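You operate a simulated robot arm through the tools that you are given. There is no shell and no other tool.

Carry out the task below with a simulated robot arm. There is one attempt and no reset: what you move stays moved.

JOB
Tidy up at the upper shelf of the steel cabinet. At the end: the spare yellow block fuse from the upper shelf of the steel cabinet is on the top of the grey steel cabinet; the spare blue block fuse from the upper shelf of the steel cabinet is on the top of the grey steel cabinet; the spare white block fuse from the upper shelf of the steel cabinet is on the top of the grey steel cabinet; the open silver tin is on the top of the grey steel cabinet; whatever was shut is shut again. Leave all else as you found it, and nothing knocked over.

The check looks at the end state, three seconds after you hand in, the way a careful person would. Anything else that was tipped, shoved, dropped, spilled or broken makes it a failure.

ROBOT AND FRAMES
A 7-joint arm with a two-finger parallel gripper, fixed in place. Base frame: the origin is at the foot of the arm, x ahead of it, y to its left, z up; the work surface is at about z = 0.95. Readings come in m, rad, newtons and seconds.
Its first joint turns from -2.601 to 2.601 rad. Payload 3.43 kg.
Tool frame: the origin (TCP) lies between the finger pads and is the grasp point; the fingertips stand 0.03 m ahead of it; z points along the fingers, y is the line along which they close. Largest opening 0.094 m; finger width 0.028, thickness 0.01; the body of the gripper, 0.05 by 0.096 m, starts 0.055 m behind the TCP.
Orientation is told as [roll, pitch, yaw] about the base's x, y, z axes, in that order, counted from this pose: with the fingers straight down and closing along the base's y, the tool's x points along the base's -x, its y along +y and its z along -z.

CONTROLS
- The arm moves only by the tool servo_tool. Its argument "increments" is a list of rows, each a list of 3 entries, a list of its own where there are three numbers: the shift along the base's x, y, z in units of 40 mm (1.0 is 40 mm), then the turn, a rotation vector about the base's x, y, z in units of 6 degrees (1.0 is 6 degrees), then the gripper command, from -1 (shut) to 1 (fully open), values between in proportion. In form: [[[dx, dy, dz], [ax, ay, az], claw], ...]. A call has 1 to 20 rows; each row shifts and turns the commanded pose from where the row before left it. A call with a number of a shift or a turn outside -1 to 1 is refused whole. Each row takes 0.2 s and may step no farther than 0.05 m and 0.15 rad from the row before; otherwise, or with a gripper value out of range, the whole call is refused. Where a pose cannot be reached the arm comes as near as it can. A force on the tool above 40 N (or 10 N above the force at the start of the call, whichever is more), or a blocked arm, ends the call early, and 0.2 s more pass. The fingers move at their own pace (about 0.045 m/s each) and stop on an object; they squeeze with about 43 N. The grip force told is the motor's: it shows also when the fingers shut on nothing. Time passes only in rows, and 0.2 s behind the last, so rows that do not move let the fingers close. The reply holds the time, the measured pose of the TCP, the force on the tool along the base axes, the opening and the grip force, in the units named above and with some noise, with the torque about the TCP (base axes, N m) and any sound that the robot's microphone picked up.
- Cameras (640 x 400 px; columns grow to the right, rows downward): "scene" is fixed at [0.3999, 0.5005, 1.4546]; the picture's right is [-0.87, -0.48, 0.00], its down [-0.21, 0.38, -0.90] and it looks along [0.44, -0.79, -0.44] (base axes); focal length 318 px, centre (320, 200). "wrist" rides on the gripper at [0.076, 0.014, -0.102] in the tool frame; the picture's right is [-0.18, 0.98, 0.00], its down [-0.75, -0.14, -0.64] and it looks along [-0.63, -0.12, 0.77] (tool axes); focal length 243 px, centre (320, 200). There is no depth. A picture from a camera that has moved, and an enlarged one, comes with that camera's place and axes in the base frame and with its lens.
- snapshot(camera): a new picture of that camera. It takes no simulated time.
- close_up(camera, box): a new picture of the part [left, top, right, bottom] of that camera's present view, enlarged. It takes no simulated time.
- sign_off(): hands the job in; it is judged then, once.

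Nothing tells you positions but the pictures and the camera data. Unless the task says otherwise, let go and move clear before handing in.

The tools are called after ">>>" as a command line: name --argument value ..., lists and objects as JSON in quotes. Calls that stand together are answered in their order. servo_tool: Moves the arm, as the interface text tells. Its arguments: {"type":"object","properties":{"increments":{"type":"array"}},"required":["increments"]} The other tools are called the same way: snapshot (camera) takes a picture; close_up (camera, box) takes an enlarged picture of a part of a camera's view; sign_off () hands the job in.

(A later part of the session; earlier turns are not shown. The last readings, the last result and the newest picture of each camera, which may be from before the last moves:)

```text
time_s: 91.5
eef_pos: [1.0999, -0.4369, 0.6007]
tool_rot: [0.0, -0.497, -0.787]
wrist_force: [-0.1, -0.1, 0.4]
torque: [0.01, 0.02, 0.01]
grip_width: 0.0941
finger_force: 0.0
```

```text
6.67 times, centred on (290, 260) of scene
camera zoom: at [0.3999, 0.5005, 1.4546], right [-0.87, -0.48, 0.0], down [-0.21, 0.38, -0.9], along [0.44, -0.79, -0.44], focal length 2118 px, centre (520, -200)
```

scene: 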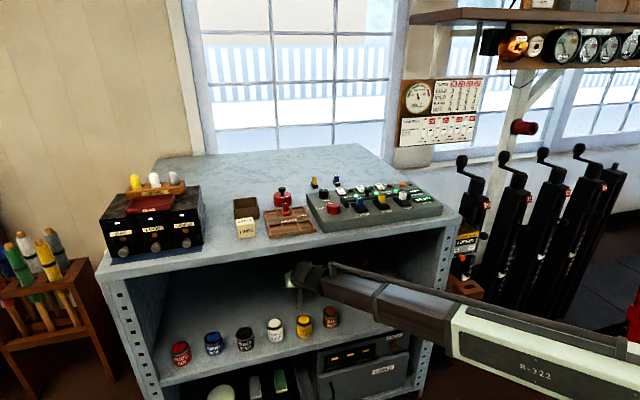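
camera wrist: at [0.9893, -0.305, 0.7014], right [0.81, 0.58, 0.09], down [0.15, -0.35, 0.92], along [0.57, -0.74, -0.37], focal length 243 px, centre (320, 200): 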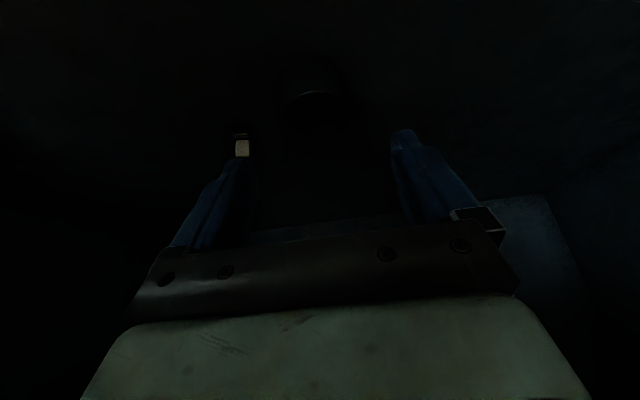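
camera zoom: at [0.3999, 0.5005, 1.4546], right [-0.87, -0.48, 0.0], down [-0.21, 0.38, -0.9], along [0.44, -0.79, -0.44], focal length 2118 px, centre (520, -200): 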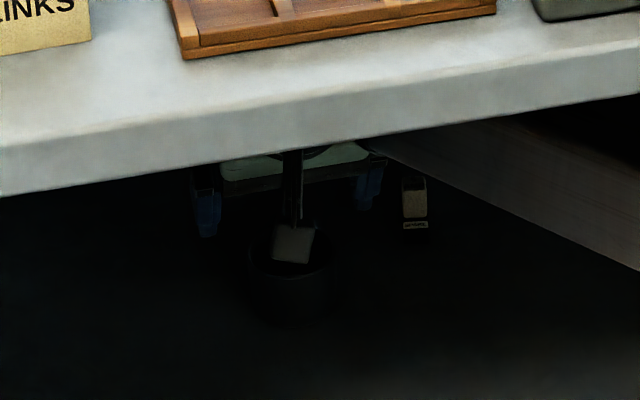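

The reach is sufficient and the fingers straddle the tin to about 2 mm; the white fuse is outside the right finger. I'll lower straight down around the tin.

>>> servo_tool --increments '[[[-0.035, -0.035, -0.2], [0, 0, 0], 1], [[0, 0, -0.35], [0, 0, 0], 1], [[0, 0, -0.35], [0, 0, 0], 1], [[0, 0, -0.35], [0, 0, 0], 1], [[0, 0, -0.2], [0, 0, 0], 1], [[0, 0, -0.1], [0, 0, 0], 1], [[0, 0, 0], [0, 0, 0], 1]]'

>>> close_up --camera "wrist" --box '[180, 40, 440, 200]'

>>> close_up --camera "scene" --box '[250, 230, 330, 290]'

```text
time_s: 93.1
eef_pos: [1.0979, -0.4395, 0.5388]
tool_rot: [-0.001, -0.497, -0.788]
wrist_force: [-0.8, 0.4, 0.0]
torque: [0.01, 0.04, -0.05]
grip_width: 0.0937
finger_force: 0.0
```

```text
2.46 times, centred on (310, 120) of wrist
camera zoom: at [1.0253, -0.3473, 0.5928], right [0.81, 0.58, 0.09], down [0.15, -0.35, 0.92], along [0.57, -0.74, -0.37], focal length 597 px, centre (345, 397)
```

zoom: 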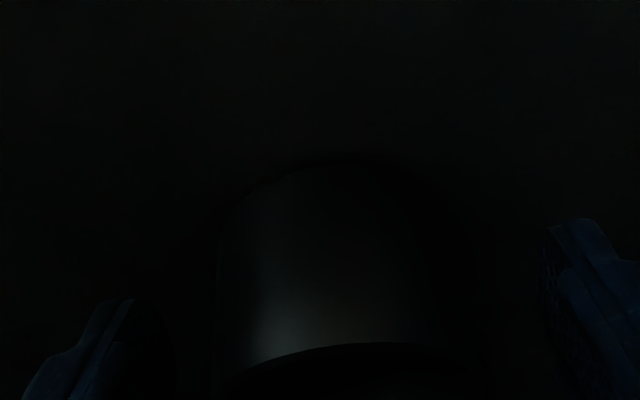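

```text
6.67 times, centred on (290, 260) of scene
camera zoom: at [0.3999, 0.5005, 1.4546], right [-0.87, -0.48, 0.0], down [-0.21, 0.38, -0.9], along [0.44, -0.79, -0.44], focal length 2118 px, centre (520, -200)
```

zoom: 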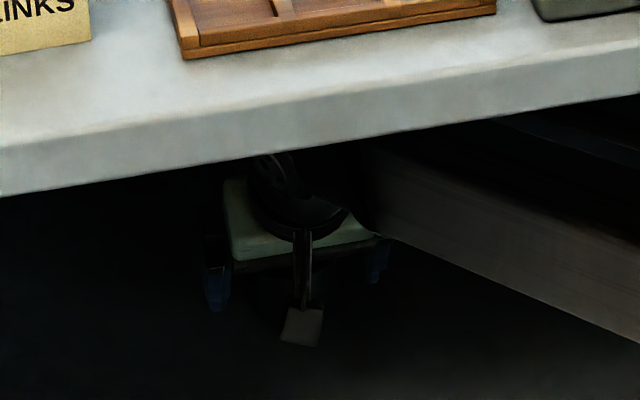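

The tin is centred between the fingers. Closing on it now.

>>> servo_tool --increments '[[[0, 0, 0], [0, 0, 0], 0.6], [[0, 0, 0], [0, 0, 0], 0.3], [[0, 0, 0], [0, 0, 0], 0.1], [[0, 0, 0], [0, 0, 0], -0.1], [[0, 0, 0], [0, 0, 0], -0.3], [[0, 0, 0], [0, 0, 0], -0.3]]'

>>> close_up --camera "wrist" --box '[180, 80, 440, 240]'

```text
time_s: 94.5
eef_pos: [1.0972, -0.4397, 0.5391]
tool_rot: [-0.001, -0.499, -0.79]
wrist_force: [0.1, -0.9, 2.3]
torque: [-0.12, 0.01, 0.02]
grip_width: 0.0633
finger_force: 42.8
```

```text
2.46 times, centred on (310, 160) of wrist
camera zoom: at [1.0253, -0.3473, 0.5932], right [0.81, 0.58, 0.09], down [0.15, -0.35, 0.92], along [0.57, -0.74, -0.37], focal length 597 px, centre (345, 298)
```

zoom: 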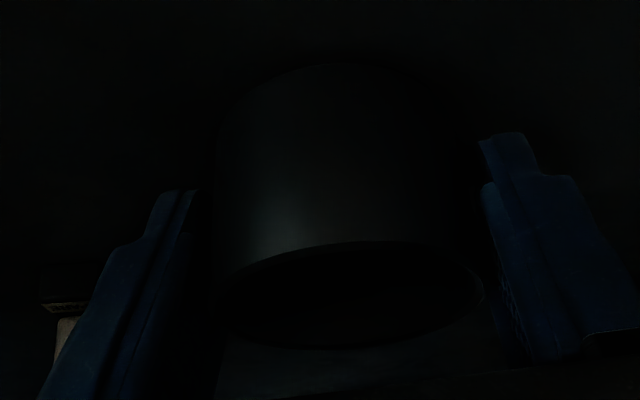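

The tin is gripped at 63 mm. I'll lift it slightly, level, and check it.

>>> servo_tool --increments '[[[0, 0, 0.1], [0, 0, 0], -0.5], [[0, 0, 0.2], [0, 0, 0], -0.5], [[0, 0, 0.3], [0, 0, 0], -0.5], [[0, 0, 0.3], [0, 0, 0], -0.5], [[0, 0, 0.3], [0, 0, 0], -0.5], [[0, 0, 0.3], [0, 0, 0], -0.5], [[0, 0, 0], [0, 0, 0], -0.5]]'

>>> snapshot --camera "wrist"

>>> close_up --camera "scene" --box '[230, 215, 390, 315]'

```text
time_s: 96.1
eef_pos: [1.0998, -0.4402, 0.5968]
tool_rot: [-0.002, -0.497, -0.789]
wrist_force: [0.3, 0.0, -0.6]
torque: [-0.04, -0.02, 0.05]
grip_width: 0.0625
finger_force: 43.0
```

```text
taken
camera wrist: at [1.027, -0.3488, 0.6517], right [0.81, 0.58, 0.09], down [0.15, -0.35, 0.92], along [0.57, -0.74, -0.37], focal length 243 px, centre (320, 200)
```

wrist: 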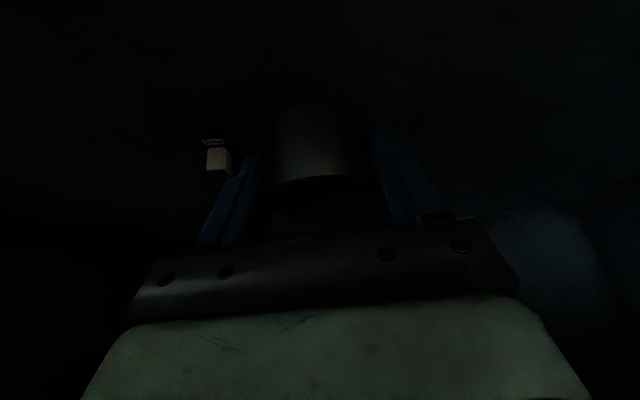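

```text
4.00 times, centred on (310, 265) of scene
camera zoom: at [0.3999, 0.5005, 1.4546], right [-0.87, -0.48, 0.0], down [-0.21, 0.38, -0.9], along [0.44, -0.79, -0.44], focal length 1271 px, centre (360, -60)
```

zoom: 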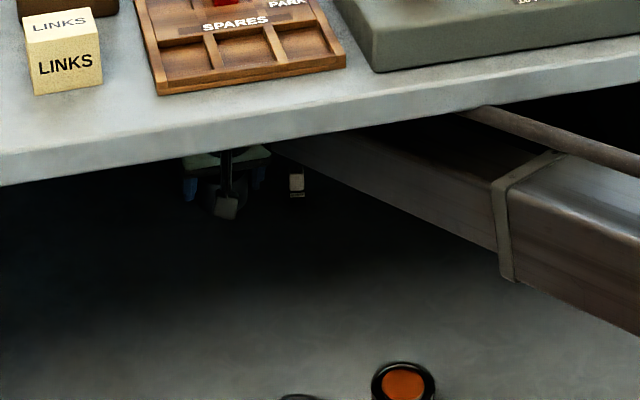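

The tin hangs level and the grip is steady. I'll back it out low first, then raise it just before the paint tins.

>>> servo_tool --increments '[[[-0.25, 0.25, -0.2], [0, 0, 0], -0.5], [[-0.45, 0.45, 0], [0, 0, 0], -0.5], [[-0.5, 0.5, 0], [0, 0, 0], -0.5], [[-0.5, 0.5, 0], [0, 0, 0], -0.5], [[-0.5, 0.5, 0], [0, 0, 0], -0.5], [[-0.5, 0.5, 0], [0, 0, 0], -0.5], [[-0.5, 0.5, 0.2], [0, 0, 0], -0.5], [[-0.3, 0.3, 0.4], [0, 0, 0], -0.5], [[0, 0, 0.4], [0, 0, 0], -0.5], [[0, 0, 0.3], [0, 0, 0], -0.5], [[0, 0, 0], [0, 0, 0], -0.5]]'

>>> snapshot --camera "wrist"

>>> close_up --camera "scene" --box '[230, 215, 430, 340]'

```text
time_s: 98.5
eef_pos: [0.9602, -0.3001, 0.6425]
tool_rot: [0.0, -0.497, -0.789]
wrist_force: [0.7, 0.3, -1.4]
torque: [0.04, 0.02, 0.02]
grip_width: 0.0628
finger_force: 42.6
```

```text
taken
camera wrist: at [0.8867, -0.2077, 0.696], right [0.81, 0.58, 0.09], down [0.15, -0.35, 0.92], along [0.57, -0.74, -0.37], focal length 243 px, centre (320, 200)
```

wrist: 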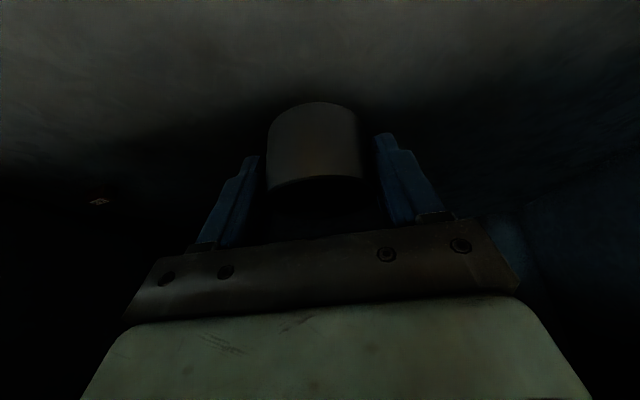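

```text
3.20 times, centred on (330, 278) of scene
camera zoom: at [0.3999, 0.5005, 1.4546], right [-0.87, -0.48, 0.0], down [-0.21, 0.38, -0.9], along [0.44, -0.79, -0.44], focal length 1017 px, centre (288, -48)
```

zoom: 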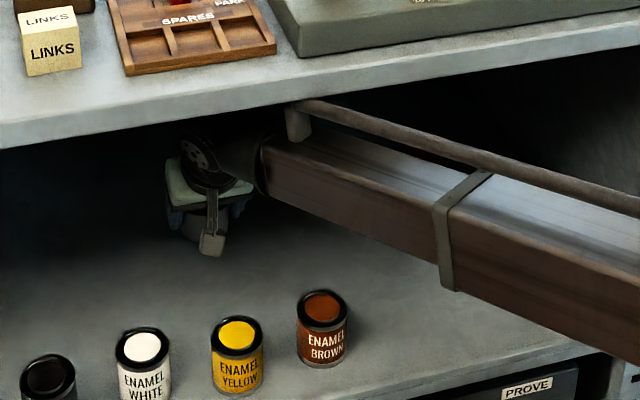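

The tin clears the paint tins by about 3 cm and the boom clears the slab. Continuing out and then up.

>>> servo_tool --increments '[[[-0.3, 0.16, 0], [0, 0, 0], -0.5], [[-0.6, 0.317, 0], [0, 0, 0], -0.5], [[-0.6, 0.317, 0], [0, 0, 0], -0.5], [[-0.6, 0.317, 0], [0, 0, 0], -0.5], [[-0.6, 0.317, 0], [0, 0, 0], -0.5], [[-0.6, 0.317, 0], [0, 0, 0], -0.5], [[-0.6, 0.317, 0], [0, 0, 0], -0.5], [[-0.6, 0.317, 0], [0, 0, 0], -0.5], [[-0.6, 0.317, 0], [0, 0, 0], -0.5], [[-0.6, 0.317, 0], [0, 0, 0], -0.5], [[-0.6, 0.317, 0], [0, 0, 0], -0.5], [[-0.6, 0.317, 0], [0, 0, 0], -0.5], [[-0.6, 0.317, 0], [0, 0, 0], -0.5], [[-0.6, 0.317, 0], [0, 0, 0], -0.5], [[-0.3, 0.16, 0], [0, 0, 0], -0.5], [[0, 0, 0], [0, 0, 0], -0.5]]'

>>> snapshot --camera "scene"

>>> snapshot --camera "wrist"

```text
time_s: 101.9
eef_pos: [0.6214, -0.1222, 0.6446]
tool_rot: [0.0, -0.499, -0.789]
wrist_force: [0.0, 0.1, -1.1]
torque: [0.02, 0.01, -0.01]
grip_width: 0.0626
finger_force: 43.5
```

```text
taken
```

scene: 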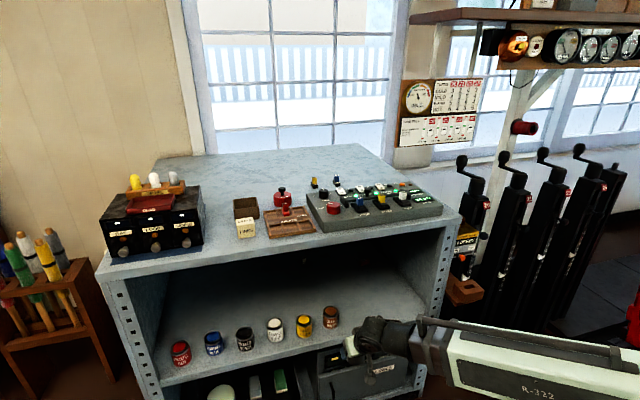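

```text
taken
camera wrist: at [0.5495, -0.0291, 0.6971], right [0.81, 0.58, 0.09], down [0.15, -0.35, 0.92], along [0.57, -0.74, -0.37], focal length 243 px, centre (320, 200)
```

wrist: 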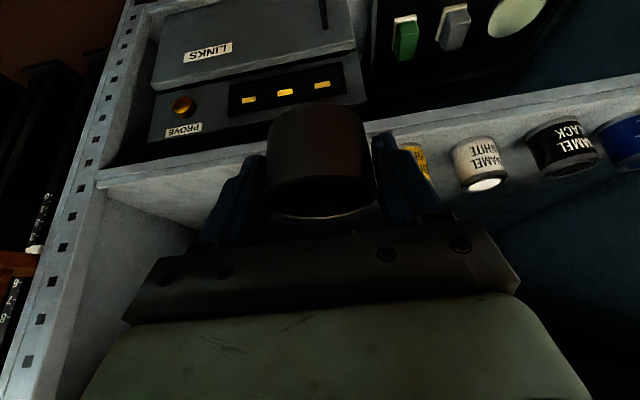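

The tin is clear of the shelf, level. Raising it in front of the cabinet.

>>> servo_tool --increments '[[[0, 0, 0.3], [0, 0, 0], -0.5], [[0, 0, 0.6], [0, 0, 0], -0.5], [[0, 0, 0.7], [0, 0, 0], -0.5], [[0, 0, 0.7], [0, 0, 0], -0.5], [[0, 0, 0.7], [0, 0, 0], -0.5], [[0, 0, 0.7], [0, 0, 0], -0.5], [[0, 0, 0.7], [0, 0, 0], -0.5], [[0, 0, 0.7], [0, 0, 0], -0.5], [[0, 0, 0.7], [0, 0, 0], -0.5], [[0, 0, 0.7], [0, 0, 0], -0.5], [[0, 0, 0.7], [0, 0, 0], -0.5], [[0, 0, 0.7], [0, 0, 0], -0.5], [[0, 0, 0.7], [0, 0, 0], -0.5], [[0, 0, 0.7], [0, 0, 0], -0.5], [[0, 0, 0.7], [0, 0, 0], -0.5], [[0, 0, 0.7], [0, 0, 0], -0.5], [[0, 0, 0.7], [0, 0, 0], -0.5], [[0, 0, 0.7], [0, 0, 0], -0.5], [[0, 0, 0.6], [0, 0, 0], -0.5], [[0, 0, 0.3], [0, 0, 0], -0.5]]'

>>> snapshot --camera "scene"

>>> snapshot --camera "wrist"

```text
time_s: 106.1
eef_pos: [0.6219, -0.1232, 1.1655]
tool_rot: [-0.002, -0.498, -0.79]
wrist_force: [0.0, 0.4, -0.8]
torque: [0.03, 0.02, 0.01]
grip_width: 0.0626
finger_force: 43.2
```

```text
taken
```

scene: 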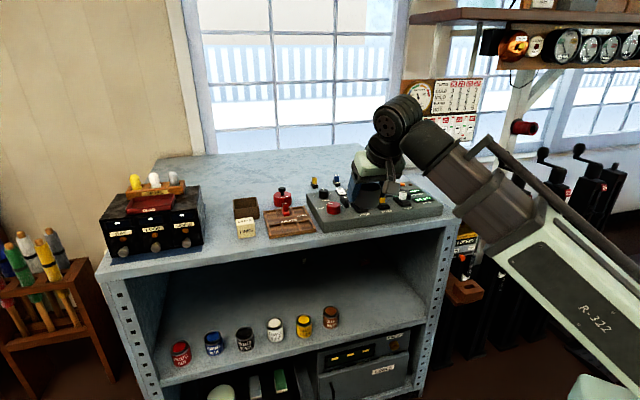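

```text
taken
camera wrist: at [0.5492, -0.031, 1.2194], right [0.81, 0.58, 0.09], down [0.15, -0.35, 0.92], along [0.57, -0.74, -0.37], focal length 243 px, centre (320, 200)
```

wrist: 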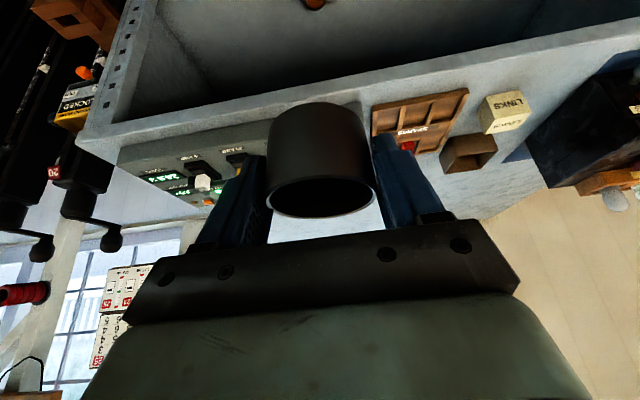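

I'll take a close look at the tin and its contents before carrying it over.

>>> close_up --camera "scene" --box '[330, 140, 430, 220]'

>>> close_up --camera "wrist" --box '[240, 90, 400, 230]'

```text
5.00 times, centred on (380, 180) of scene
camera zoom: at [0.3999, 0.5005, 1.4546], right [-0.87, -0.48, 0.0], down [-0.21, 0.38, -0.9], along [0.44, -0.79, -0.44], focal length 1589 px, centre (20, 300)
```

zoom: 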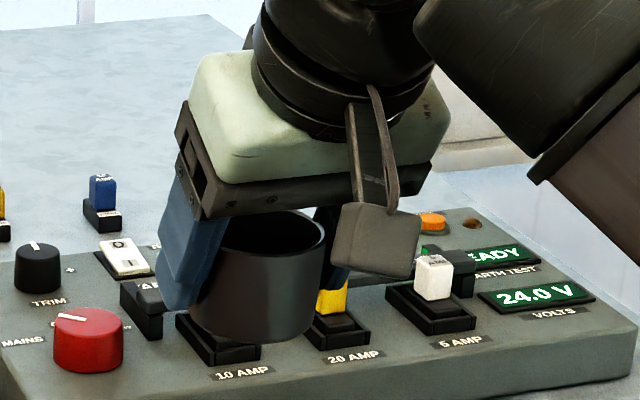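

```text
2.86 times, centred on (320, 160) of wrist
camera zoom: at [0.5492, -0.031, 1.2194], right [0.81, 0.58, 0.09], down [0.15, -0.35, 0.92], along [0.57, -0.74, -0.37], focal length 693 px, centre (320, 314)
```

zoom: 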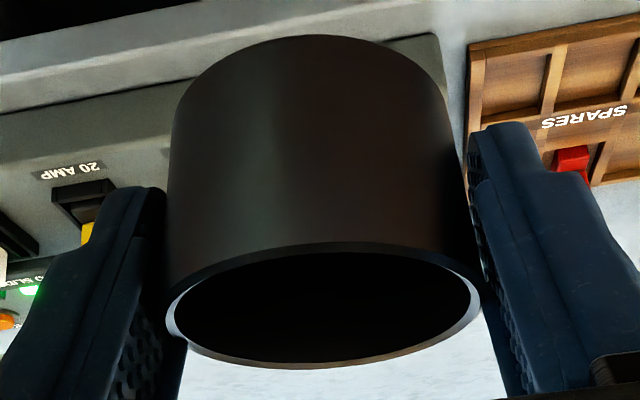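

The tin is upright and undamaged. I'll carry it to the free area at about (0.863, −0.665), right of the blue fuse.

>>> servo_tool --increments '[[[0.1, -0.23, 0], [0, 0, 0], -0.5], [[0.2, -0.45, 0], [0, 0, 0], -0.5], [[0.3, -0.68, 0], [0, 0, 0], -0.5], [[0.3, -0.68, 0], [0, 0, 0], -0.5], [[0.3, -0.68, 0], [0, 0, 0], -0.5], [[0.3, -0.68, 0], [0, 0, 0], -0.5], [[0.3, -0.68, 0], [0, 0, 0], -0.5], [[0.3, -0.68, 0], [0, 0, 0], -0.5], [[0.3, -0.68, 0], [0, 0, 0], -0.5], [[0.3, -0.68, 0], [0, 0, 0], -0.5], [[0.3, -0.68, 0], [0, 0, 0], -0.5], [[0.3, -0.68, 0], [0, 0, 0], -0.5], [[0.3, -0.68, 0], [0, 0, 0], -0.5], [[0.3, -0.68, 0], [0, 0, 0], -0.5], [[0.3, -0.68, 0], [0, 0, 0], -0.5], [[0.3, -0.68, 0], [0, 0, 0], -0.5], [[0.3, -0.68, 0], [0, 0, 0], -0.5], [[0.3, -0.68, 0], [0, 0, 0], -0.5], [[0.3, -0.68, 0], [0, 0, 0], -0.5], [[0.2, -0.45, 0], [0, 0, 0], -0.5]]'

>>> snapshot --camera "scene"

>>> snapshot --camera "wrist"

```text
time_s: 110.3
eef_pos: [0.8471, -0.6312, 1.1632]
tool_rot: [0.002, -0.498, -0.789]
wrist_force: [-0.3, -0.1, -0.8]
torque: [-0.01, -0.01, 0.02]
grip_width: 0.0619
finger_force: 42.9
```

```text
taken
```

scene: 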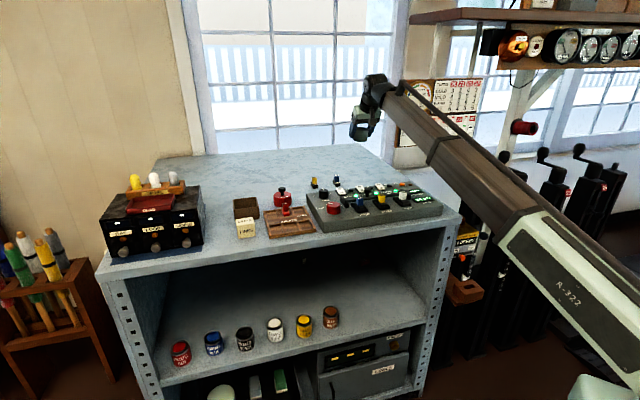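

```text
taken
camera wrist: at [0.7752, -0.5388, 1.2171], right [0.81, 0.58, 0.09], down [0.15, -0.35, 0.92], along [0.57, -0.74, -0.37], focal length 243 px, centre (320, 200)
```

wrist: 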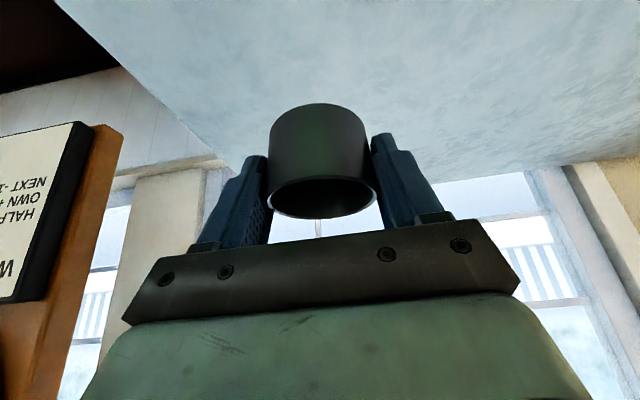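

The tin is over free space and the notice board is more than 15 cm away from it. I'll shift a little further back and lower.

>>> servo_tool --increments '[[[0.3, -0.3, 0], [0, 0, 0], -0.5], [[0.3, -0.3, -0.2], [0, 0, 0], -0.5], [[0, 0, -0.5], [0, 0, 0], -0.5], [[0, 0, -0.6], [0, 0, 0], -0.5], [[0, 0, -0.6], [0, 0, 0], -0.5], [[0, 0, -0.6], [0, 0, 0], -0.5], [[0, 0, -0.6], [0, 0, 0], -0.5], [[0, 0, -0.4], [0, 0, 0], -0.5], [[0, 0, -0.3], [0, 0, 0], -0.5], [[0, 0, -0.2], [0, 0, 0], -0.5], [[0, 0, 0], [0, 0, 0], -0.5]]'

>>> close_up --camera "scene" --box '[290, 80, 450, 220]'

>>> snapshot --camera "wrist"

```text
time_s: 112.7
eef_pos: [0.8691, -0.6543, 1.0034]
tool_rot: [0.002, -0.497, -0.788]
wrist_force: [-0.4, 0.6, -0.9]
torque: [0.02, -0.01, 0.0]
grip_width: 0.0617
finger_force: 43.0
```

```text
2.86 times, centred on (370, 150) of scene
camera zoom: at [0.3999, 0.5005, 1.4546], right [-0.87, -0.48, 0.0], down [-0.21, 0.38, -0.9], along [0.44, -0.79, -0.44], focal length 908 px, centre (177, 343)
```

zoom: 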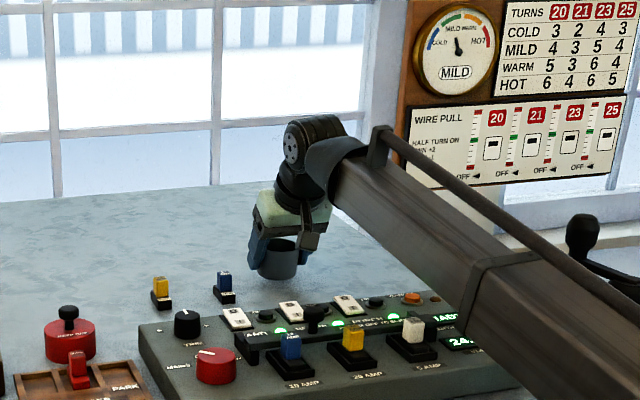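

```text
taken
camera wrist: at [0.798, -0.5612, 1.0572], right [0.81, 0.58, 0.09], down [0.15, -0.35, 0.92], along [0.57, -0.74, -0.37], focal length 243 px, centre (320, 200)
```

wrist: 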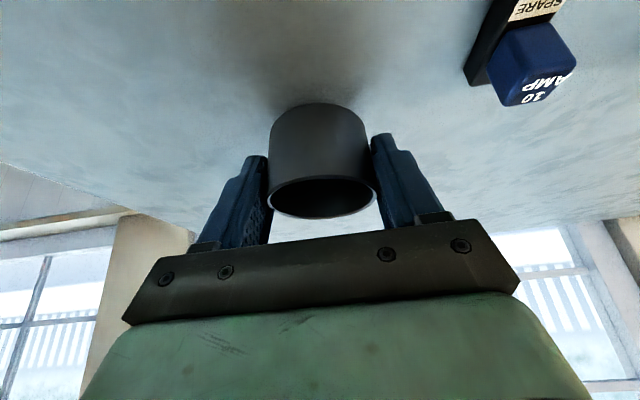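

The tin is a centimetre above the surface. Lowering in fine steps and watching the force.

>>> servo_tool --increments '[[[0, 0, -0.15], [0, 0, 0], -0.5], [[0, 0, -0.1], [0, 0, 0], -0.5], [[0, 0, 0], [0, 0, 0], -0.5]]'

>>> servo_tool --increments '[[[0, 0, -0.05], [0, 0, 0], -0.5], [[0, 0, 0], [0, 0, 0], -0.5]]'

>>> close_up --camera "scene" --box '[340, 120, 404, 170]'

```text
time_s: 113.5
eef_pos: [0.87, -0.654, 0.9944]
tool_rot: [-0.001, -0.497, -0.788]
wrist_force: [0.3, 0.6, -1.2]
torque: [0.01, -0.02, 0.04]
grip_width: 0.0612
finger_force: 42.5
```

```text
time_s: 114.1
eef_pos: [0.8694, -0.654, 0.9918]
tool_rot: [0.0, -0.497, -0.789]
wrist_force: [0.5, 0.9, -0.4]
torque: [0.02, 0.01, 0.01]
grip_width: 0.0616
finger_force: 42.9
```

```text
8.00 times, centred on (372, 145) of scene
camera zoom: at [0.3999, 0.5005, 1.4546], right [-0.87, -0.48, 0.0], down [-0.21, 0.38, -0.9], along [0.44, -0.79, -0.44], focal length 2542 px, centre (-96, 640)
```

zoom: 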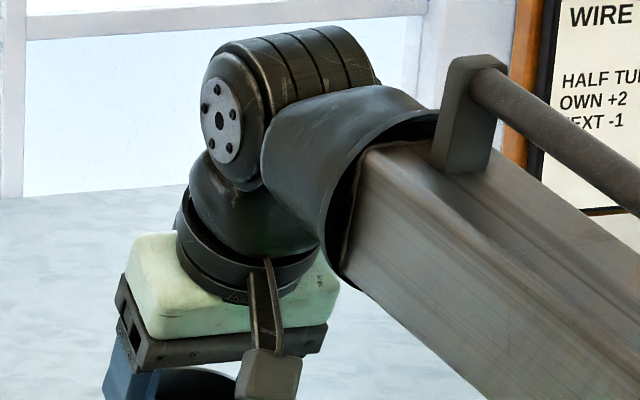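

The weight is nearly taken up. Another small step down.

>>> servo_tool --increments '[[[0, 0, -0.04], [0, 0, 0], -0.5], [[0, 0, 0], [0, 0, 0], -0.5]]'

>>> close_up --camera "scene" --box '[330, 145, 410, 205]'

>>> close_up --camera "wrist" --box '[220, 80, 420, 230]'

```text
time_s: 114.7
eef_pos: [0.8693, -0.6537, 0.9925]
tool_rot: [0.001, -0.503, -0.789]
wrist_force: [0.3, -2.8, 7.0]
torque: [-0.25, 0.12, 0.03]
grip_width: 0.0615
finger_force: 42.8
```

```text
6.67 times, centred on (370, 175) of scene
camera zoom: at [0.3999, 0.5005, 1.4546], right [-0.87, -0.48, 0.0], down [-0.21, 0.38, -0.9], along [0.44, -0.79, -0.44], focal length 2118 px, centre (-13, 367)
```

zoom: 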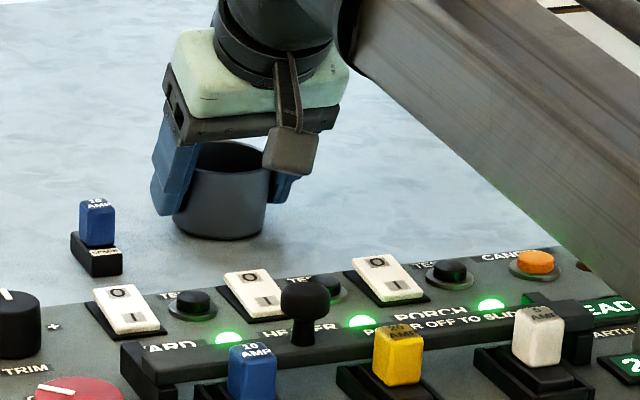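

```text
2.67 times, centred on (320, 155) of wrist
camera zoom: at [0.7974, -0.5612, 1.0445], right [0.81, 0.58, 0.09], down [0.15, -0.35, 0.92], along [0.57, -0.74, -0.37], focal length 647 px, centre (320, 320)
```

zoom: 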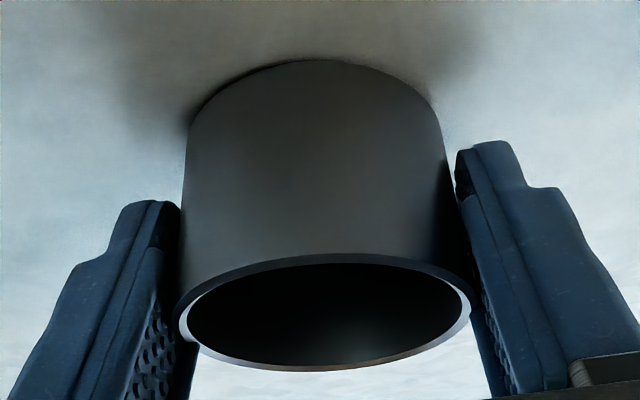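

The tin has touched down (7 N) and looks flat on the surface. I'll open the fingers slowly.

>>> servo_tool --increments '[[[0, 0, 0], [0, 0, 0], 0.2], [[0, 0, 0], [0, 0, 0], 0.4], [[0, 0, 0], [0, 0, 0], 0.55], [[0, 0, 0], [0, 0, 0], 0.7], [[0, 0, 0], [0, 0, 0], 0.75], [[0, 0, 0], [0, 0, 0], 0.75]]'

>>> close_up --camera "scene" --box '[330, 145, 410, 205]'

>>> close_up --camera "wrist" --box '[220, 80, 420, 230]'

```text
time_s: 116.1
eef_pos: [0.8703, -0.6534, 0.9906]
tool_rot: [0.002, -0.499, -0.788]
wrist_force: [0.0, -0.6, 0.3]
torque: [0.05, 0.0, 0.01]
grip_width: 0.0823
finger_force: 0.1
```

```text
6.67 times, centred on (370, 175) of scene
camera zoom: at [0.3999, 0.5005, 1.4546], right [-0.87, -0.48, 0.0], down [-0.21, 0.38, -0.9], along [0.44, -0.79, -0.44], focal length 2118 px, centre (-13, 367)
```

zoom: 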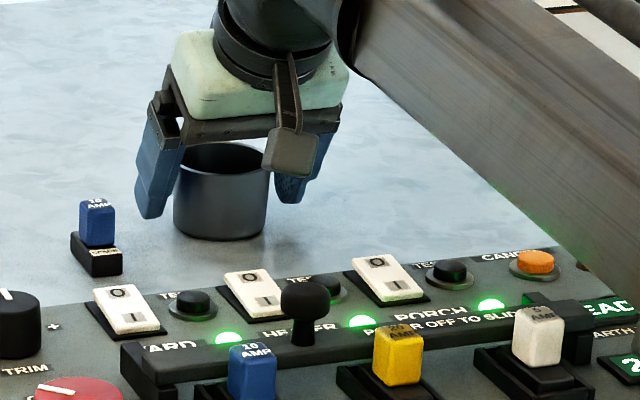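

```text
2.67 times, centred on (320, 155) of wrist
camera zoom: at [0.7975, -0.5609, 1.0438], right [0.81, 0.58, 0.09], down [0.15, -0.35, 0.92], along [0.57, -0.74, -0.37], focal length 647 px, centre (320, 320)
```

zoom: 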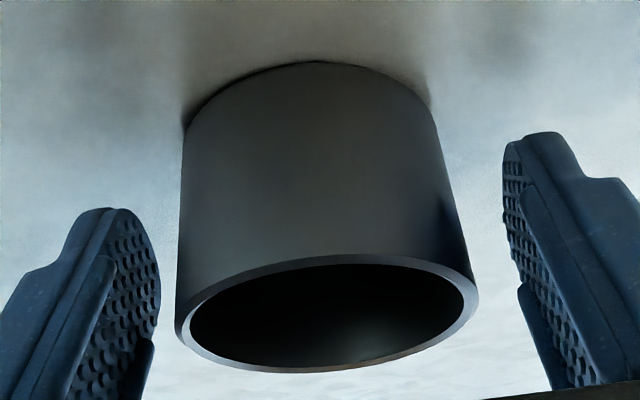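

The tin stands by itself with the fingers free on both sides. Rising straight up.

>>> servo_tool --increments '[[[0, 0, 0.15], [0, 0, 0], 0.75], [[0, 0, 0.3], [0, 0, 0], 0.75], [[0, 0, 0.4], [0, 0, 0], 0.75], [[0, 0, 0.5], [0, 0, 0], 0.75], [[0, 0, 0.6], [0, 0, 0], 0.75], [[0, 0, 0.6], [0, 0, 0], 0.75], [[0, 0, 0.6], [0, 0, 0], 0.75], [[0, 0, 0.6], [0, 0, 0], 0.75], [[0, 0, 0.3], [0, 0, 0], 0.75]]'

>>> snapshot --camera "wrist"

>>> close_up --camera "scene" --box '[270, 120, 430, 220]'

```text
time_s: 118.1
eef_pos: [0.8697, -0.6539, 1.1514]
tool_rot: [0.0, -0.499, -0.789]
wrist_force: [-0.1, 0.2, -0.3]
torque: [0.01, 0.03, 0.0]
grip_width: 0.0824
finger_force: 0.0
```

```text
taken
camera wrist: at [0.7975, -0.5616, 1.2054], right [0.81, 0.58, 0.09], down [0.15, -0.35, 0.92], along [0.57, -0.74, -0.37], focal length 243 px, centre (320, 200)
```

wrist: 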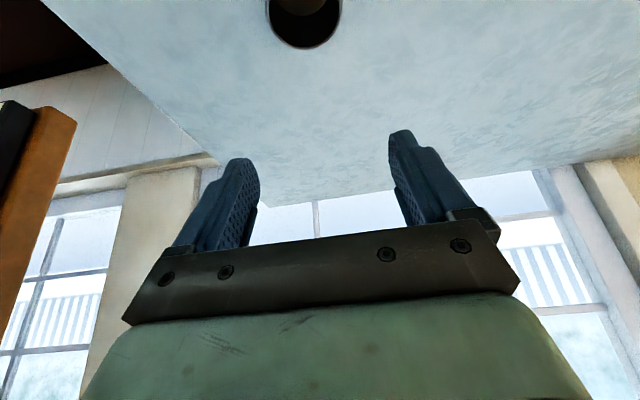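

```text
4.00 times, centred on (350, 170) of scene
camera zoom: at [0.3999, 0.5005, 1.4546], right [-0.87, -0.48, 0.0], down [-0.21, 0.38, -0.9], along [0.44, -0.79, -0.44], focal length 1271 px, centre (200, 320)
```

zoom: 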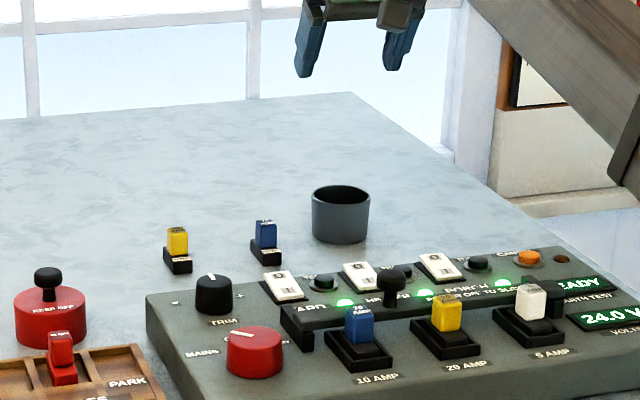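

The tin stands upright beside the two fuses. Now back out and down for the last item, the white fuse.

>>> servo_tool --increments '[[[-0.15, 0.3, 0], [0, 0, 0], 0.4], [[-0.32, 0.67, 0], [0, 0, 0], 0.4], [[-0.32, 0.67, 0], [0, 0, 0], 0.4], [[-0.32, 0.67, 0], [0, 0, 0], 0.4], [[-0.32, 0.67, 0], [0, 0, 0], 0.4], [[-0.32, 0.67, 0], [0, 0, 0], 0.4], [[-0.32, 0.67, 0], [0, 0, 0], 0.4], [[-0.32, 0.67, 0], [0, 0, 0], 0.4], [[-0.32, 0.67, 0], [0, 0, 0], 0.4], [[-0.32, 0.67, 0], [0, 0, 0], 0.4], [[-0.32, 0.67, 0], [0, 0, 0], 0.4], [[-0.32, 0.67, 0], [0, 0, 0], 0.4], [[-0.32, 0.67, 0], [0, 0, 0], 0.4], [[-0.32, 0.67, 0], [0, 0, 0], 0.4], [[-0.32, 0.67, 0], [0, 0, 0], 0.4], [[-0.32, 0.67, 0], [0, 0, 0], 0.4], [[-0.32, 0.67, 0], [0, 0, 0], 0.4], [[-0.32, 0.67, 0], [0, 0, 0], 0.4], [[-0.32, 0.67, 0], [0, 0, 0], 0.4], [[-0.32, 0.67, 0], [0, 0, 0], 0.4]]'

>>> servo_tool --increments '[[[-0.15, 0.35, -0.3], [0, 0, 0], 0.4], [[0, 0, -0.7], [0, 0, 0], 0.4], [[0, 0, -0.7], [0, 0, 0], 0.4], [[0, 0, -0.7], [0, 0, 0], 0.4], [[0, 0, -0.7], [0, 0, 0], 0.4], [[0, 0, -0.7], [0, 0, 0], 0.4], [[0, 0, -0.7], [0, 0, 0], 0.4], [[0, 0, -0.7], [0, 0, 0], 0.4], [[0, 0, -0.7], [0, 0, 0], 0.4], [[0, 0, -0.7], [0, 0, 0], 0.4], [[0, 0, -0.7], [0, 0, 0], 0.4], [[0, 0, -0.7], [0, 0, 0], 0.4], [[0, 0, -0.7], [0, 0, 0], 0.4], [[0, 0, -0.7], [0, 0, 0], 0.4], [[0, 0, -0.7], [0, 0, 0], 0.4], [[0, 0, -0.7], [0, 0, 0], 0.4], [[0, 0, -0.7], [0, 0, 0], 0.4], [[0, 0, -0.7], [0, 0, 0], 0.4], [[0, 0, -0.3], [0, 0, 0], 0.4]]'

```text
time_s: 122.3
eef_pos: [0.6189, -0.1325, 1.1531]
tool_rot: [0.0, -0.497, -0.788]
wrist_force: [0.2, 0.2, 0.1]
torque: [0.02, -0.01, -0.04]
grip_width: 0.0658
finger_force: 0.1
```

```text
time_s: 126.3
eef_pos: [0.6206, -0.1208, 0.6505]
tool_rot: [0.0, -0.497, -0.79]
wrist_force: [0.3, -0.2, -0.2]
torque: [0.01, -0.02, -0.02]
grip_width: 0.0657
finger_force: 0.0
out of reach, approached as far as the arm can: row 10, 12
```

I'm in front of the shelf once more. Going in low toward the white fuse, above the brown paint tin.

>>> servo_tool --increments '[[[0.26, -0.24, 0], [-0.1, -0.1, 0], 0.4], [[0.527, -0.476, 0], [-0.1, -0.1, 0], 0.4], [[0.527, -0.476, 0], [-0.1, -0.1, 0], 0.4], [[0.527, -0.476, 0], [-0.1, -0.1, 0], 0.4], [[0.527, -0.476, 0], [-0.1, -0.1, 0], 0.4], [[0.527, -0.476, 0], [-0.1, -0.1, 0], 0.4], [[0.527, -0.476, 0], [-0.1, -0.1, 0], 0.4], [[0.527, -0.476, 0], [-0.1, -0.1, 0], 0.4], [[0.527, -0.476, 0], [-0.1, -0.1, 0], 0.4], [[0.527, -0.476, 0], [-0.1, -0.1, 0], 0.4], [[0.527, -0.476, 0], [0, 0, 0], 0.4], [[0.527, -0.476, -0.15], [0, 0, 0], 0.4], [[0.527, -0.476, -0.15], [0, 0, 0], 0.4], [[0.527, -0.476, -0.15], [0, 0, 0], 0.4], [[0.527, -0.476, -0.2], [0, 0, 0], 0.4], [[0.26, -0.24, -0.1], [0, 0, 0], 0.4]]'

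>>> snapshot --camera "wrist"

>>> close_up --camera "scene" --box '[230, 215, 430, 340]'

>>> close_up --camera "wrist" --box '[240, 70, 400, 170]'

```text
time_s: 129.7
eef_pos: [0.9404, -0.4044, 0.6228]
tool_rot: [0.001, -0.645, -0.788]
wrist_force: [-0.2, 0.4, -0.9]
torque: [-0.02, 0.0, -0.01]
grip_width: 0.0658
finger_force: 0.1
```

```text
taken
camera wrist: at [0.8636, -0.3085, 0.6587], right [0.8, 0.59, 0.11], down [0.05, -0.25, 0.97], along [0.6, -0.77, -0.23], focal length 243 px, centre (320, 200)
```

wrist: 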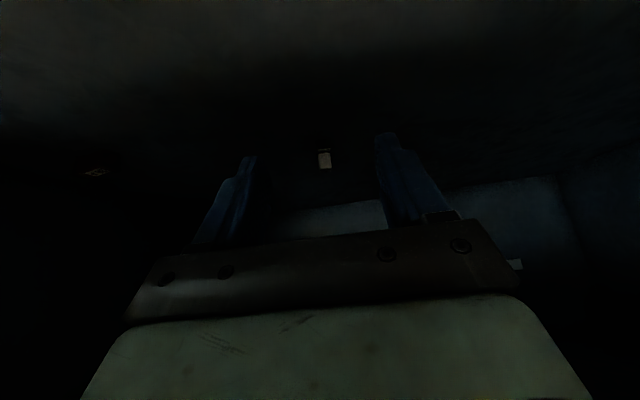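

```text
3.20 times, centred on (330, 278) of scene
camera zoom: at [0.3999, 0.5005, 1.4546], right [-0.87, -0.48, 0.0], down [-0.21, 0.38, -0.9], along [0.44, -0.79, -0.44], focal length 1017 px, centre (288, -48)
```

zoom: 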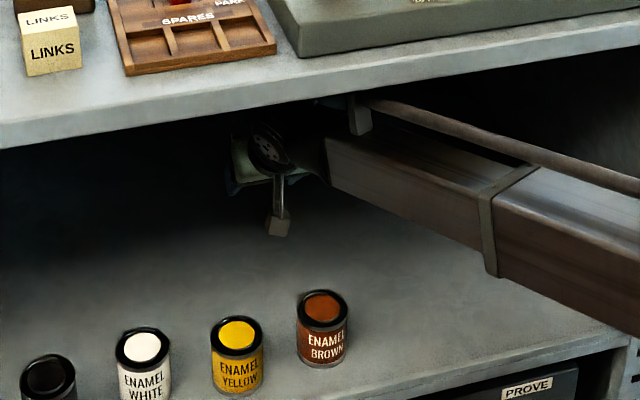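

```text
4.00 times, centred on (320, 120) of wrist
camera zoom: at [0.8636, -0.3085, 0.6587], right [0.8, 0.59, 0.11], down [0.05, -0.25, 0.97], along [0.6, -0.77, -0.23], focal length 970 px, centre (320, 520)
```

zoom: 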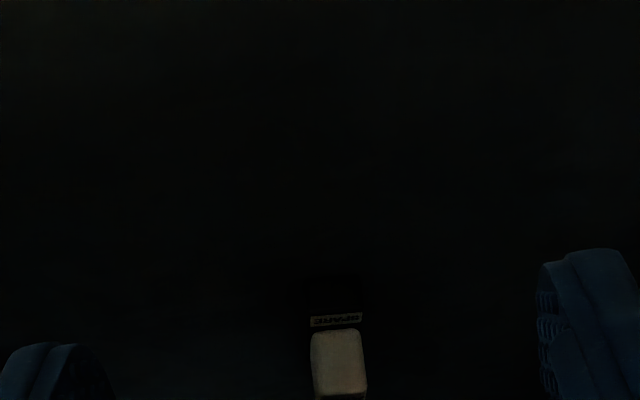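

The white fuse is straight ahead near (1.067, −0.549), turned to about −54°. Moving closer and aligning.

>>> servo_tool --increments '[[[0.415, -0.4, -0.095], [0.05, 0.05, -0.232], 0.4], [[0.415, -0.4, -0.095], [0.05, 0.05, -0.232], 0.4], [[0.415, -0.4, -0.095], [0.05, 0.05, -0.232], 0.4], [[0.415, -0.4, -0.095], [0.05, 0.05, -0.232], 0.4], [[0.415, -0.4, -0.095], [0.05, 0.05, -0.232], 0.4], [[0.415, -0.4, -0.095], [0.05, 0.05, -0.232], 0.4], [[0, 0, 0], [0, 0, 0], 0.4]]'

>>> snapshot --camera "wrist"

>>> close_up --camera "wrist" --box '[240, 50, 400, 150]'

>>> close_up --camera "scene" --box '[230, 215, 430, 340]'

```text
time_s: 131.3
eef_pos: [1.0385, -0.4996, 0.6006]
tool_rot: [-0.002, -0.603, -0.932]
wrist_force: [-0.2, 0.2, -0.8]
torque: [0.02, -0.04, 0.0]
grip_width: 0.0657
finger_force: 0.1
```

```text
taken
camera wrist: at [0.9783, -0.3947, 0.6414], right [0.88, 0.46, 0.1], down [0.04, -0.29, 0.96], along [0.47, -0.84, -0.27], focal length 243 px, centre (320, 200)
```

wrist: 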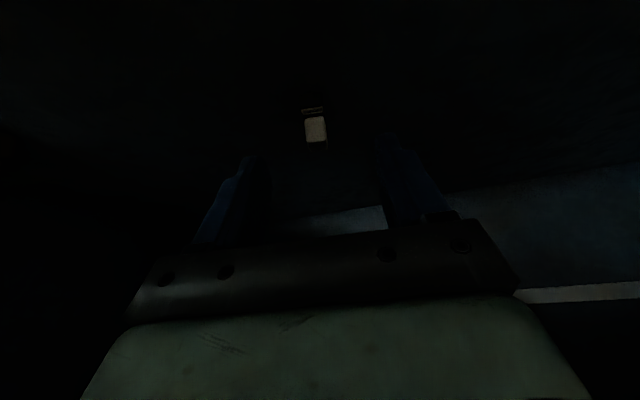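

```text
4.00 times, centred on (320, 100) of wrist
camera zoom: at [0.9783, -0.3947, 0.6414], right [0.88, 0.46, 0.1], down [0.04, -0.29, 0.96], along [0.47, -0.84, -0.27], focal length 970 px, centre (320, 600)
```

zoom: 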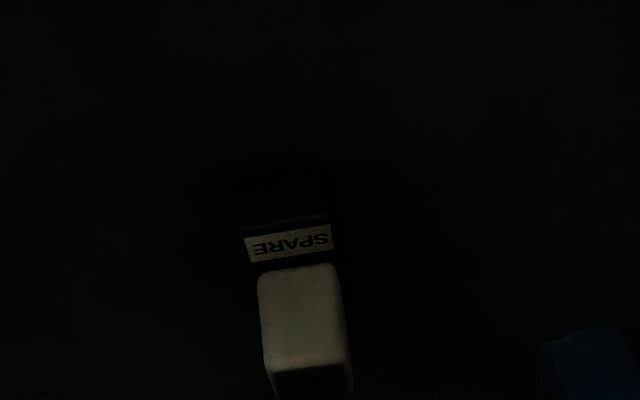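

```text
3.20 times, centred on (330, 278) of scene
camera zoom: at [0.3999, 0.5005, 1.4546], right [-0.87, -0.48, 0.0], down [-0.21, 0.38, -0.9], along [0.44, -0.79, -0.44], focal length 1017 px, centre (288, -48)
```

zoom: 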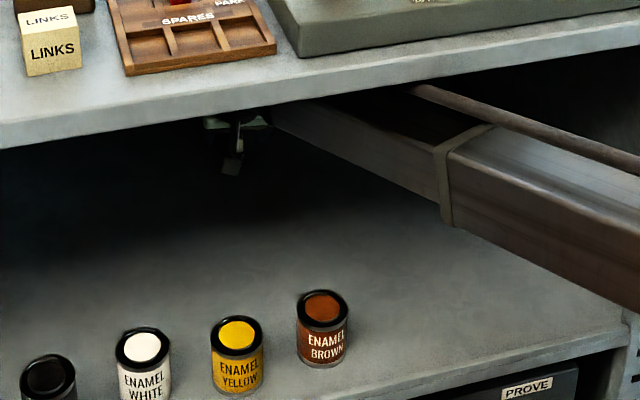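

The fuse's center comes out at about (1.074, −0.556), long axis near −57°. I'll line up just above it with slightly more tilt to keep within reach.

>>> servo_tool --increments '[[[0.13, -0.21, -0.08], [-0.156, -0.101, -0.116], 0.4], [[0.13, -0.21, -0.08], [-0.156, -0.101, -0.116], 0.4], [[0.13, -0.21, -0.08], [-0.156, -0.101, -0.116], 0.4], [[0.13, -0.21, -0.08], [-0.156, -0.101, -0.116], 0.4], [[0.13, -0.21, -0.08], [-0.156, -0.101, -0.116], 0.4], [[0, 0, 0], [0, 0, 0], 0.4]]'

>>> snapshot --camera "wrist"

>>> close_up --camera "wrist" --box '[240, 50, 400, 150]'

```text
time_s: 132.7
eef_pos: [1.063, -0.543, 0.5819]
tool_rot: [-0.007, -0.7, -0.991]
wrist_force: [-0.3, 0.2, -0.5]
torque: [-0.01, 0.0, -0.03]
grip_width: 0.0656
finger_force: 0.0
```

```text
taken
camera wrist: at [1.0073, -0.4302, 0.6124], right [0.9, 0.42, 0.11], down [-0.03, -0.21, 0.98], along [0.43, -0.88, -0.18], focal length 243 px, centre (320, 200)
```

wrist: 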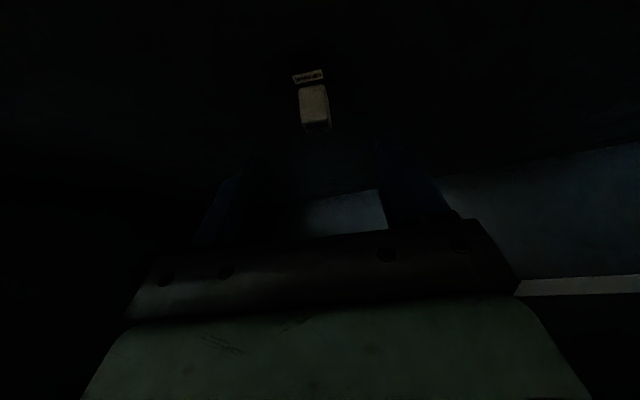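

```text
4.00 times, centred on (320, 100) of wrist
camera zoom: at [1.0073, -0.4302, 0.6124], right [0.9, 0.42, 0.11], down [-0.03, -0.21, 0.98], along [0.43, -0.88, -0.18], focal length 970 px, centre (320, 600)
```

zoom: 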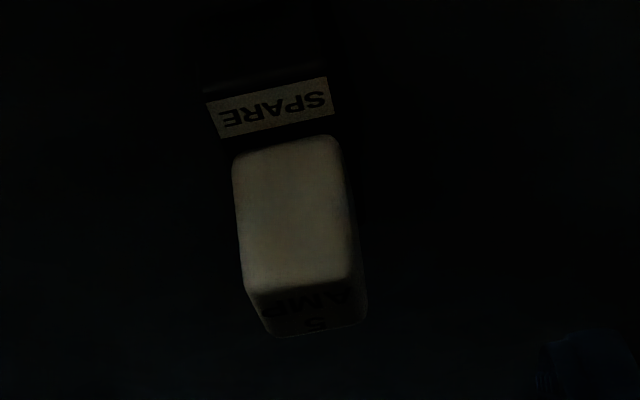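

Alignment agrees to 2 mm. Shifting slightly forward, lowering around the white fuse.

>>> servo_tool --increments '[[[0.08, -0.074, -0.05], [0, 0, 0], 0.4], [[0.08, -0.074, -0.1], [0, 0, 0], 0.4], [[0, 0, -0.3], [0, 0, 0], 0.4], [[0, 0, -0.3], [0, 0, 0], 0.4], [[0, 0, -0.25], [0, 0, 0], 0.4], [[0, 0, 0], [0, 0, 0], 0.4]]'

>>> snapshot --camera "wrist"

>>> close_up --camera "wrist" --box '[200, 60, 440, 210]'

```text
time_s: 134.1
eef_pos: [1.0697, -0.5485, 0.5428]
tool_rot: [-0.007, -0.698, -0.991]
wrist_force: [0.4, 0.3, -0.3]
torque: [0.0, -0.02, -0.02]
grip_width: 0.0659
finger_force: 0.1
```

```text
taken
camera wrist: at [1.0148, -0.4364, 0.5722], right [0.9, 0.42, 0.11], down [-0.03, -0.21, 0.98], along [0.43, -0.88, -0.18], focal length 243 px, centre (320, 200)
```

wrist: 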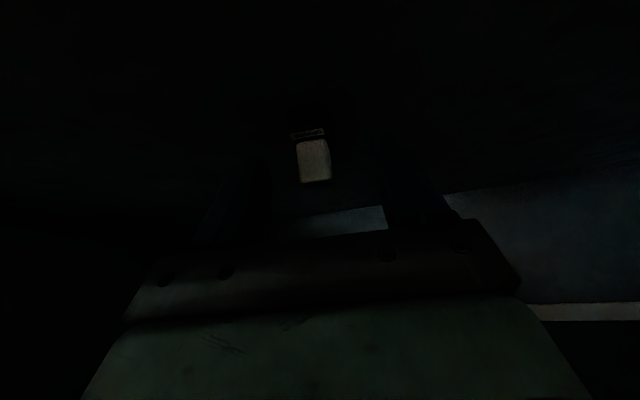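

```text
2.67 times, centred on (320, 135) of wrist
camera zoom: at [1.0148, -0.4364, 0.5722], right [0.9, 0.42, 0.11], down [-0.03, -0.21, 0.98], along [0.43, -0.88, -0.18], focal length 647 px, centre (320, 373)
```

zoom: 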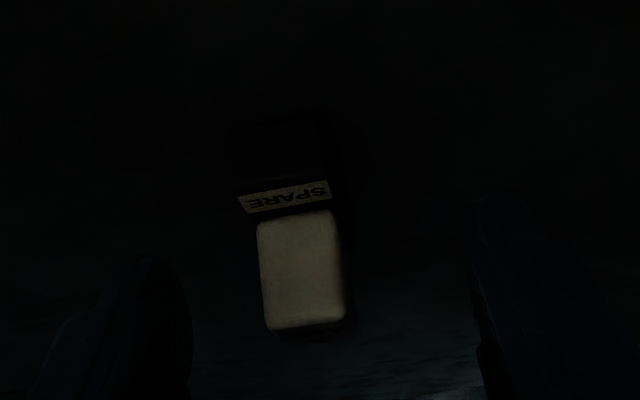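

The white fuse is between the fingers. Dropping the last 5 mm and closing.

>>> servo_tool --increments '[[[0, 0, -0.13], [0, 0, 0], 0.3], [[0, 0, 0], [0, 0, 0], 0.0], [[0, 0, 0], [0, 0, 0], -0.35], [[0, 0, 0], [0, 0, 0], -0.5], [[0, 0, 0], [0, 0, 0], -1], [[0, 0, 0], [0, 0, 0], -1], [[0, 0, 0], [0, 0, 0], -1]]'

>>> close_up --camera "wrist" --box '[200, 60, 440, 210]'

```text
time_s: 135.7
eef_pos: [1.0707, -0.5486, 0.5366]
tool_rot: [-0.007, -0.699, -0.991]
wrist_force: [-0.9, 0.3, 0.7]
torque: [-0.02, -0.02, -0.01]
grip_width: 0.0183
finger_force: 42.6
```

```text
2.67 times, centred on (320, 135) of wrist
camera zoom: at [1.0143, -0.4367, 0.5661], right [0.9, 0.42, 0.11], down [-0.03, -0.21, 0.98], along [0.43, -0.88, -0.18], focal length 647 px, centre (320, 373)
```

zoom: 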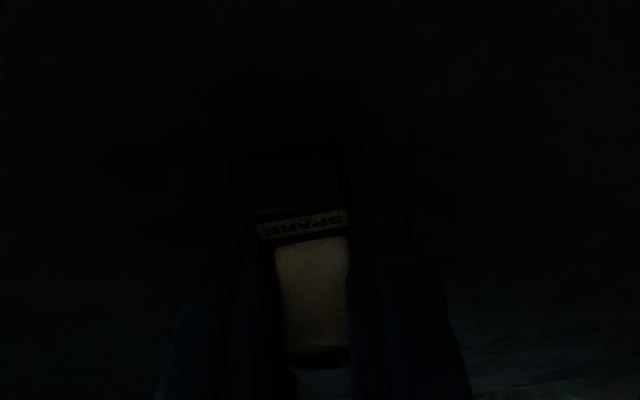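

The white fuse is gripped. Lifting and backing out, turning back to face square as I go.

>>> servo_tool --increments '[[[0, 0, 0.15], [0, 0, 0], -1], [[0, 0, 0.3], [0, 0, 0], -1], [[0, 0, 0.4], [0, 0, 0], -1], [[-0.25, 0.24, 0.4], [0, 0, 0.1], -1], [[-0.5, 0.474, 0.2], [0, 0, 0.24], -1], [[-0.56, 0.53, 0.2], [0, 0, 0.24], -1], [[-0.56, 0.53, 0.2], [0, 0, 0.24], -1], [[-0.56, 0.53, 0.2], [0, 0, 0.24], -1], [[-0.56, 0.53, 0.2], [0, 0, 0.24], -1], [[-0.56, 0.53, 0.2], [0, 0, 0.24], -1], [[-0.56, 0.53, 0.2], [0, 0, 0.24], -1], [[-0.3, 0.28, 0.2], [0, 0, 0.24], -1], [[0, 0, 0], [0, 0, 0.16], -1]]'

>>> snapshot --camera "wrist"

>>> close_up --camera "scene" --box '[230, 215, 430, 340]'

```text
time_s: 138.5
eef_pos: [0.8958, -0.3822, 0.6514]
tool_rot: [-0.007, -0.701, -0.762]
wrist_force: [-0.3, -0.3, -0.5]
torque: [0.01, -0.02, -0.01]
grip_width: 0.0188
finger_force: 43.1
```

```text
taken
camera wrist: at [0.8159, -0.2856, 0.6802], right [0.78, 0.61, 0.11], down [0.02, -0.21, 0.98], along [0.62, -0.76, -0.18], focal length 243 px, centre (320, 200)
```

wrist: 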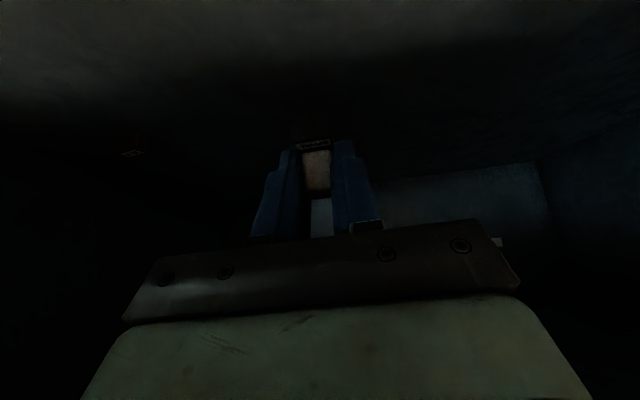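

```text
3.20 times, centred on (330, 278) of scene
camera zoom: at [0.3999, 0.5005, 1.4546], right [-0.87, -0.48, 0.0], down [-0.21, 0.38, -0.9], along [0.44, -0.79, -0.44], focal length 1017 px, centre (288, -48)
```

zoom: 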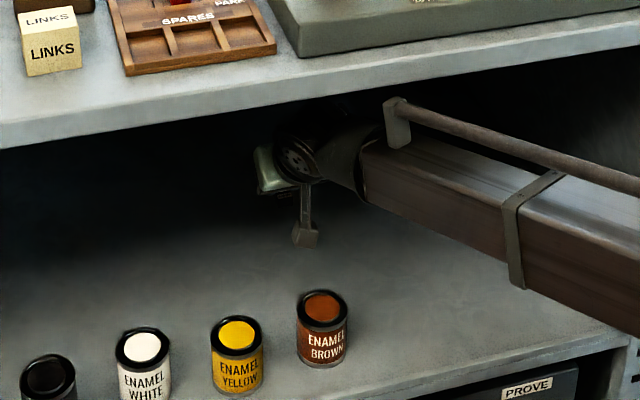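

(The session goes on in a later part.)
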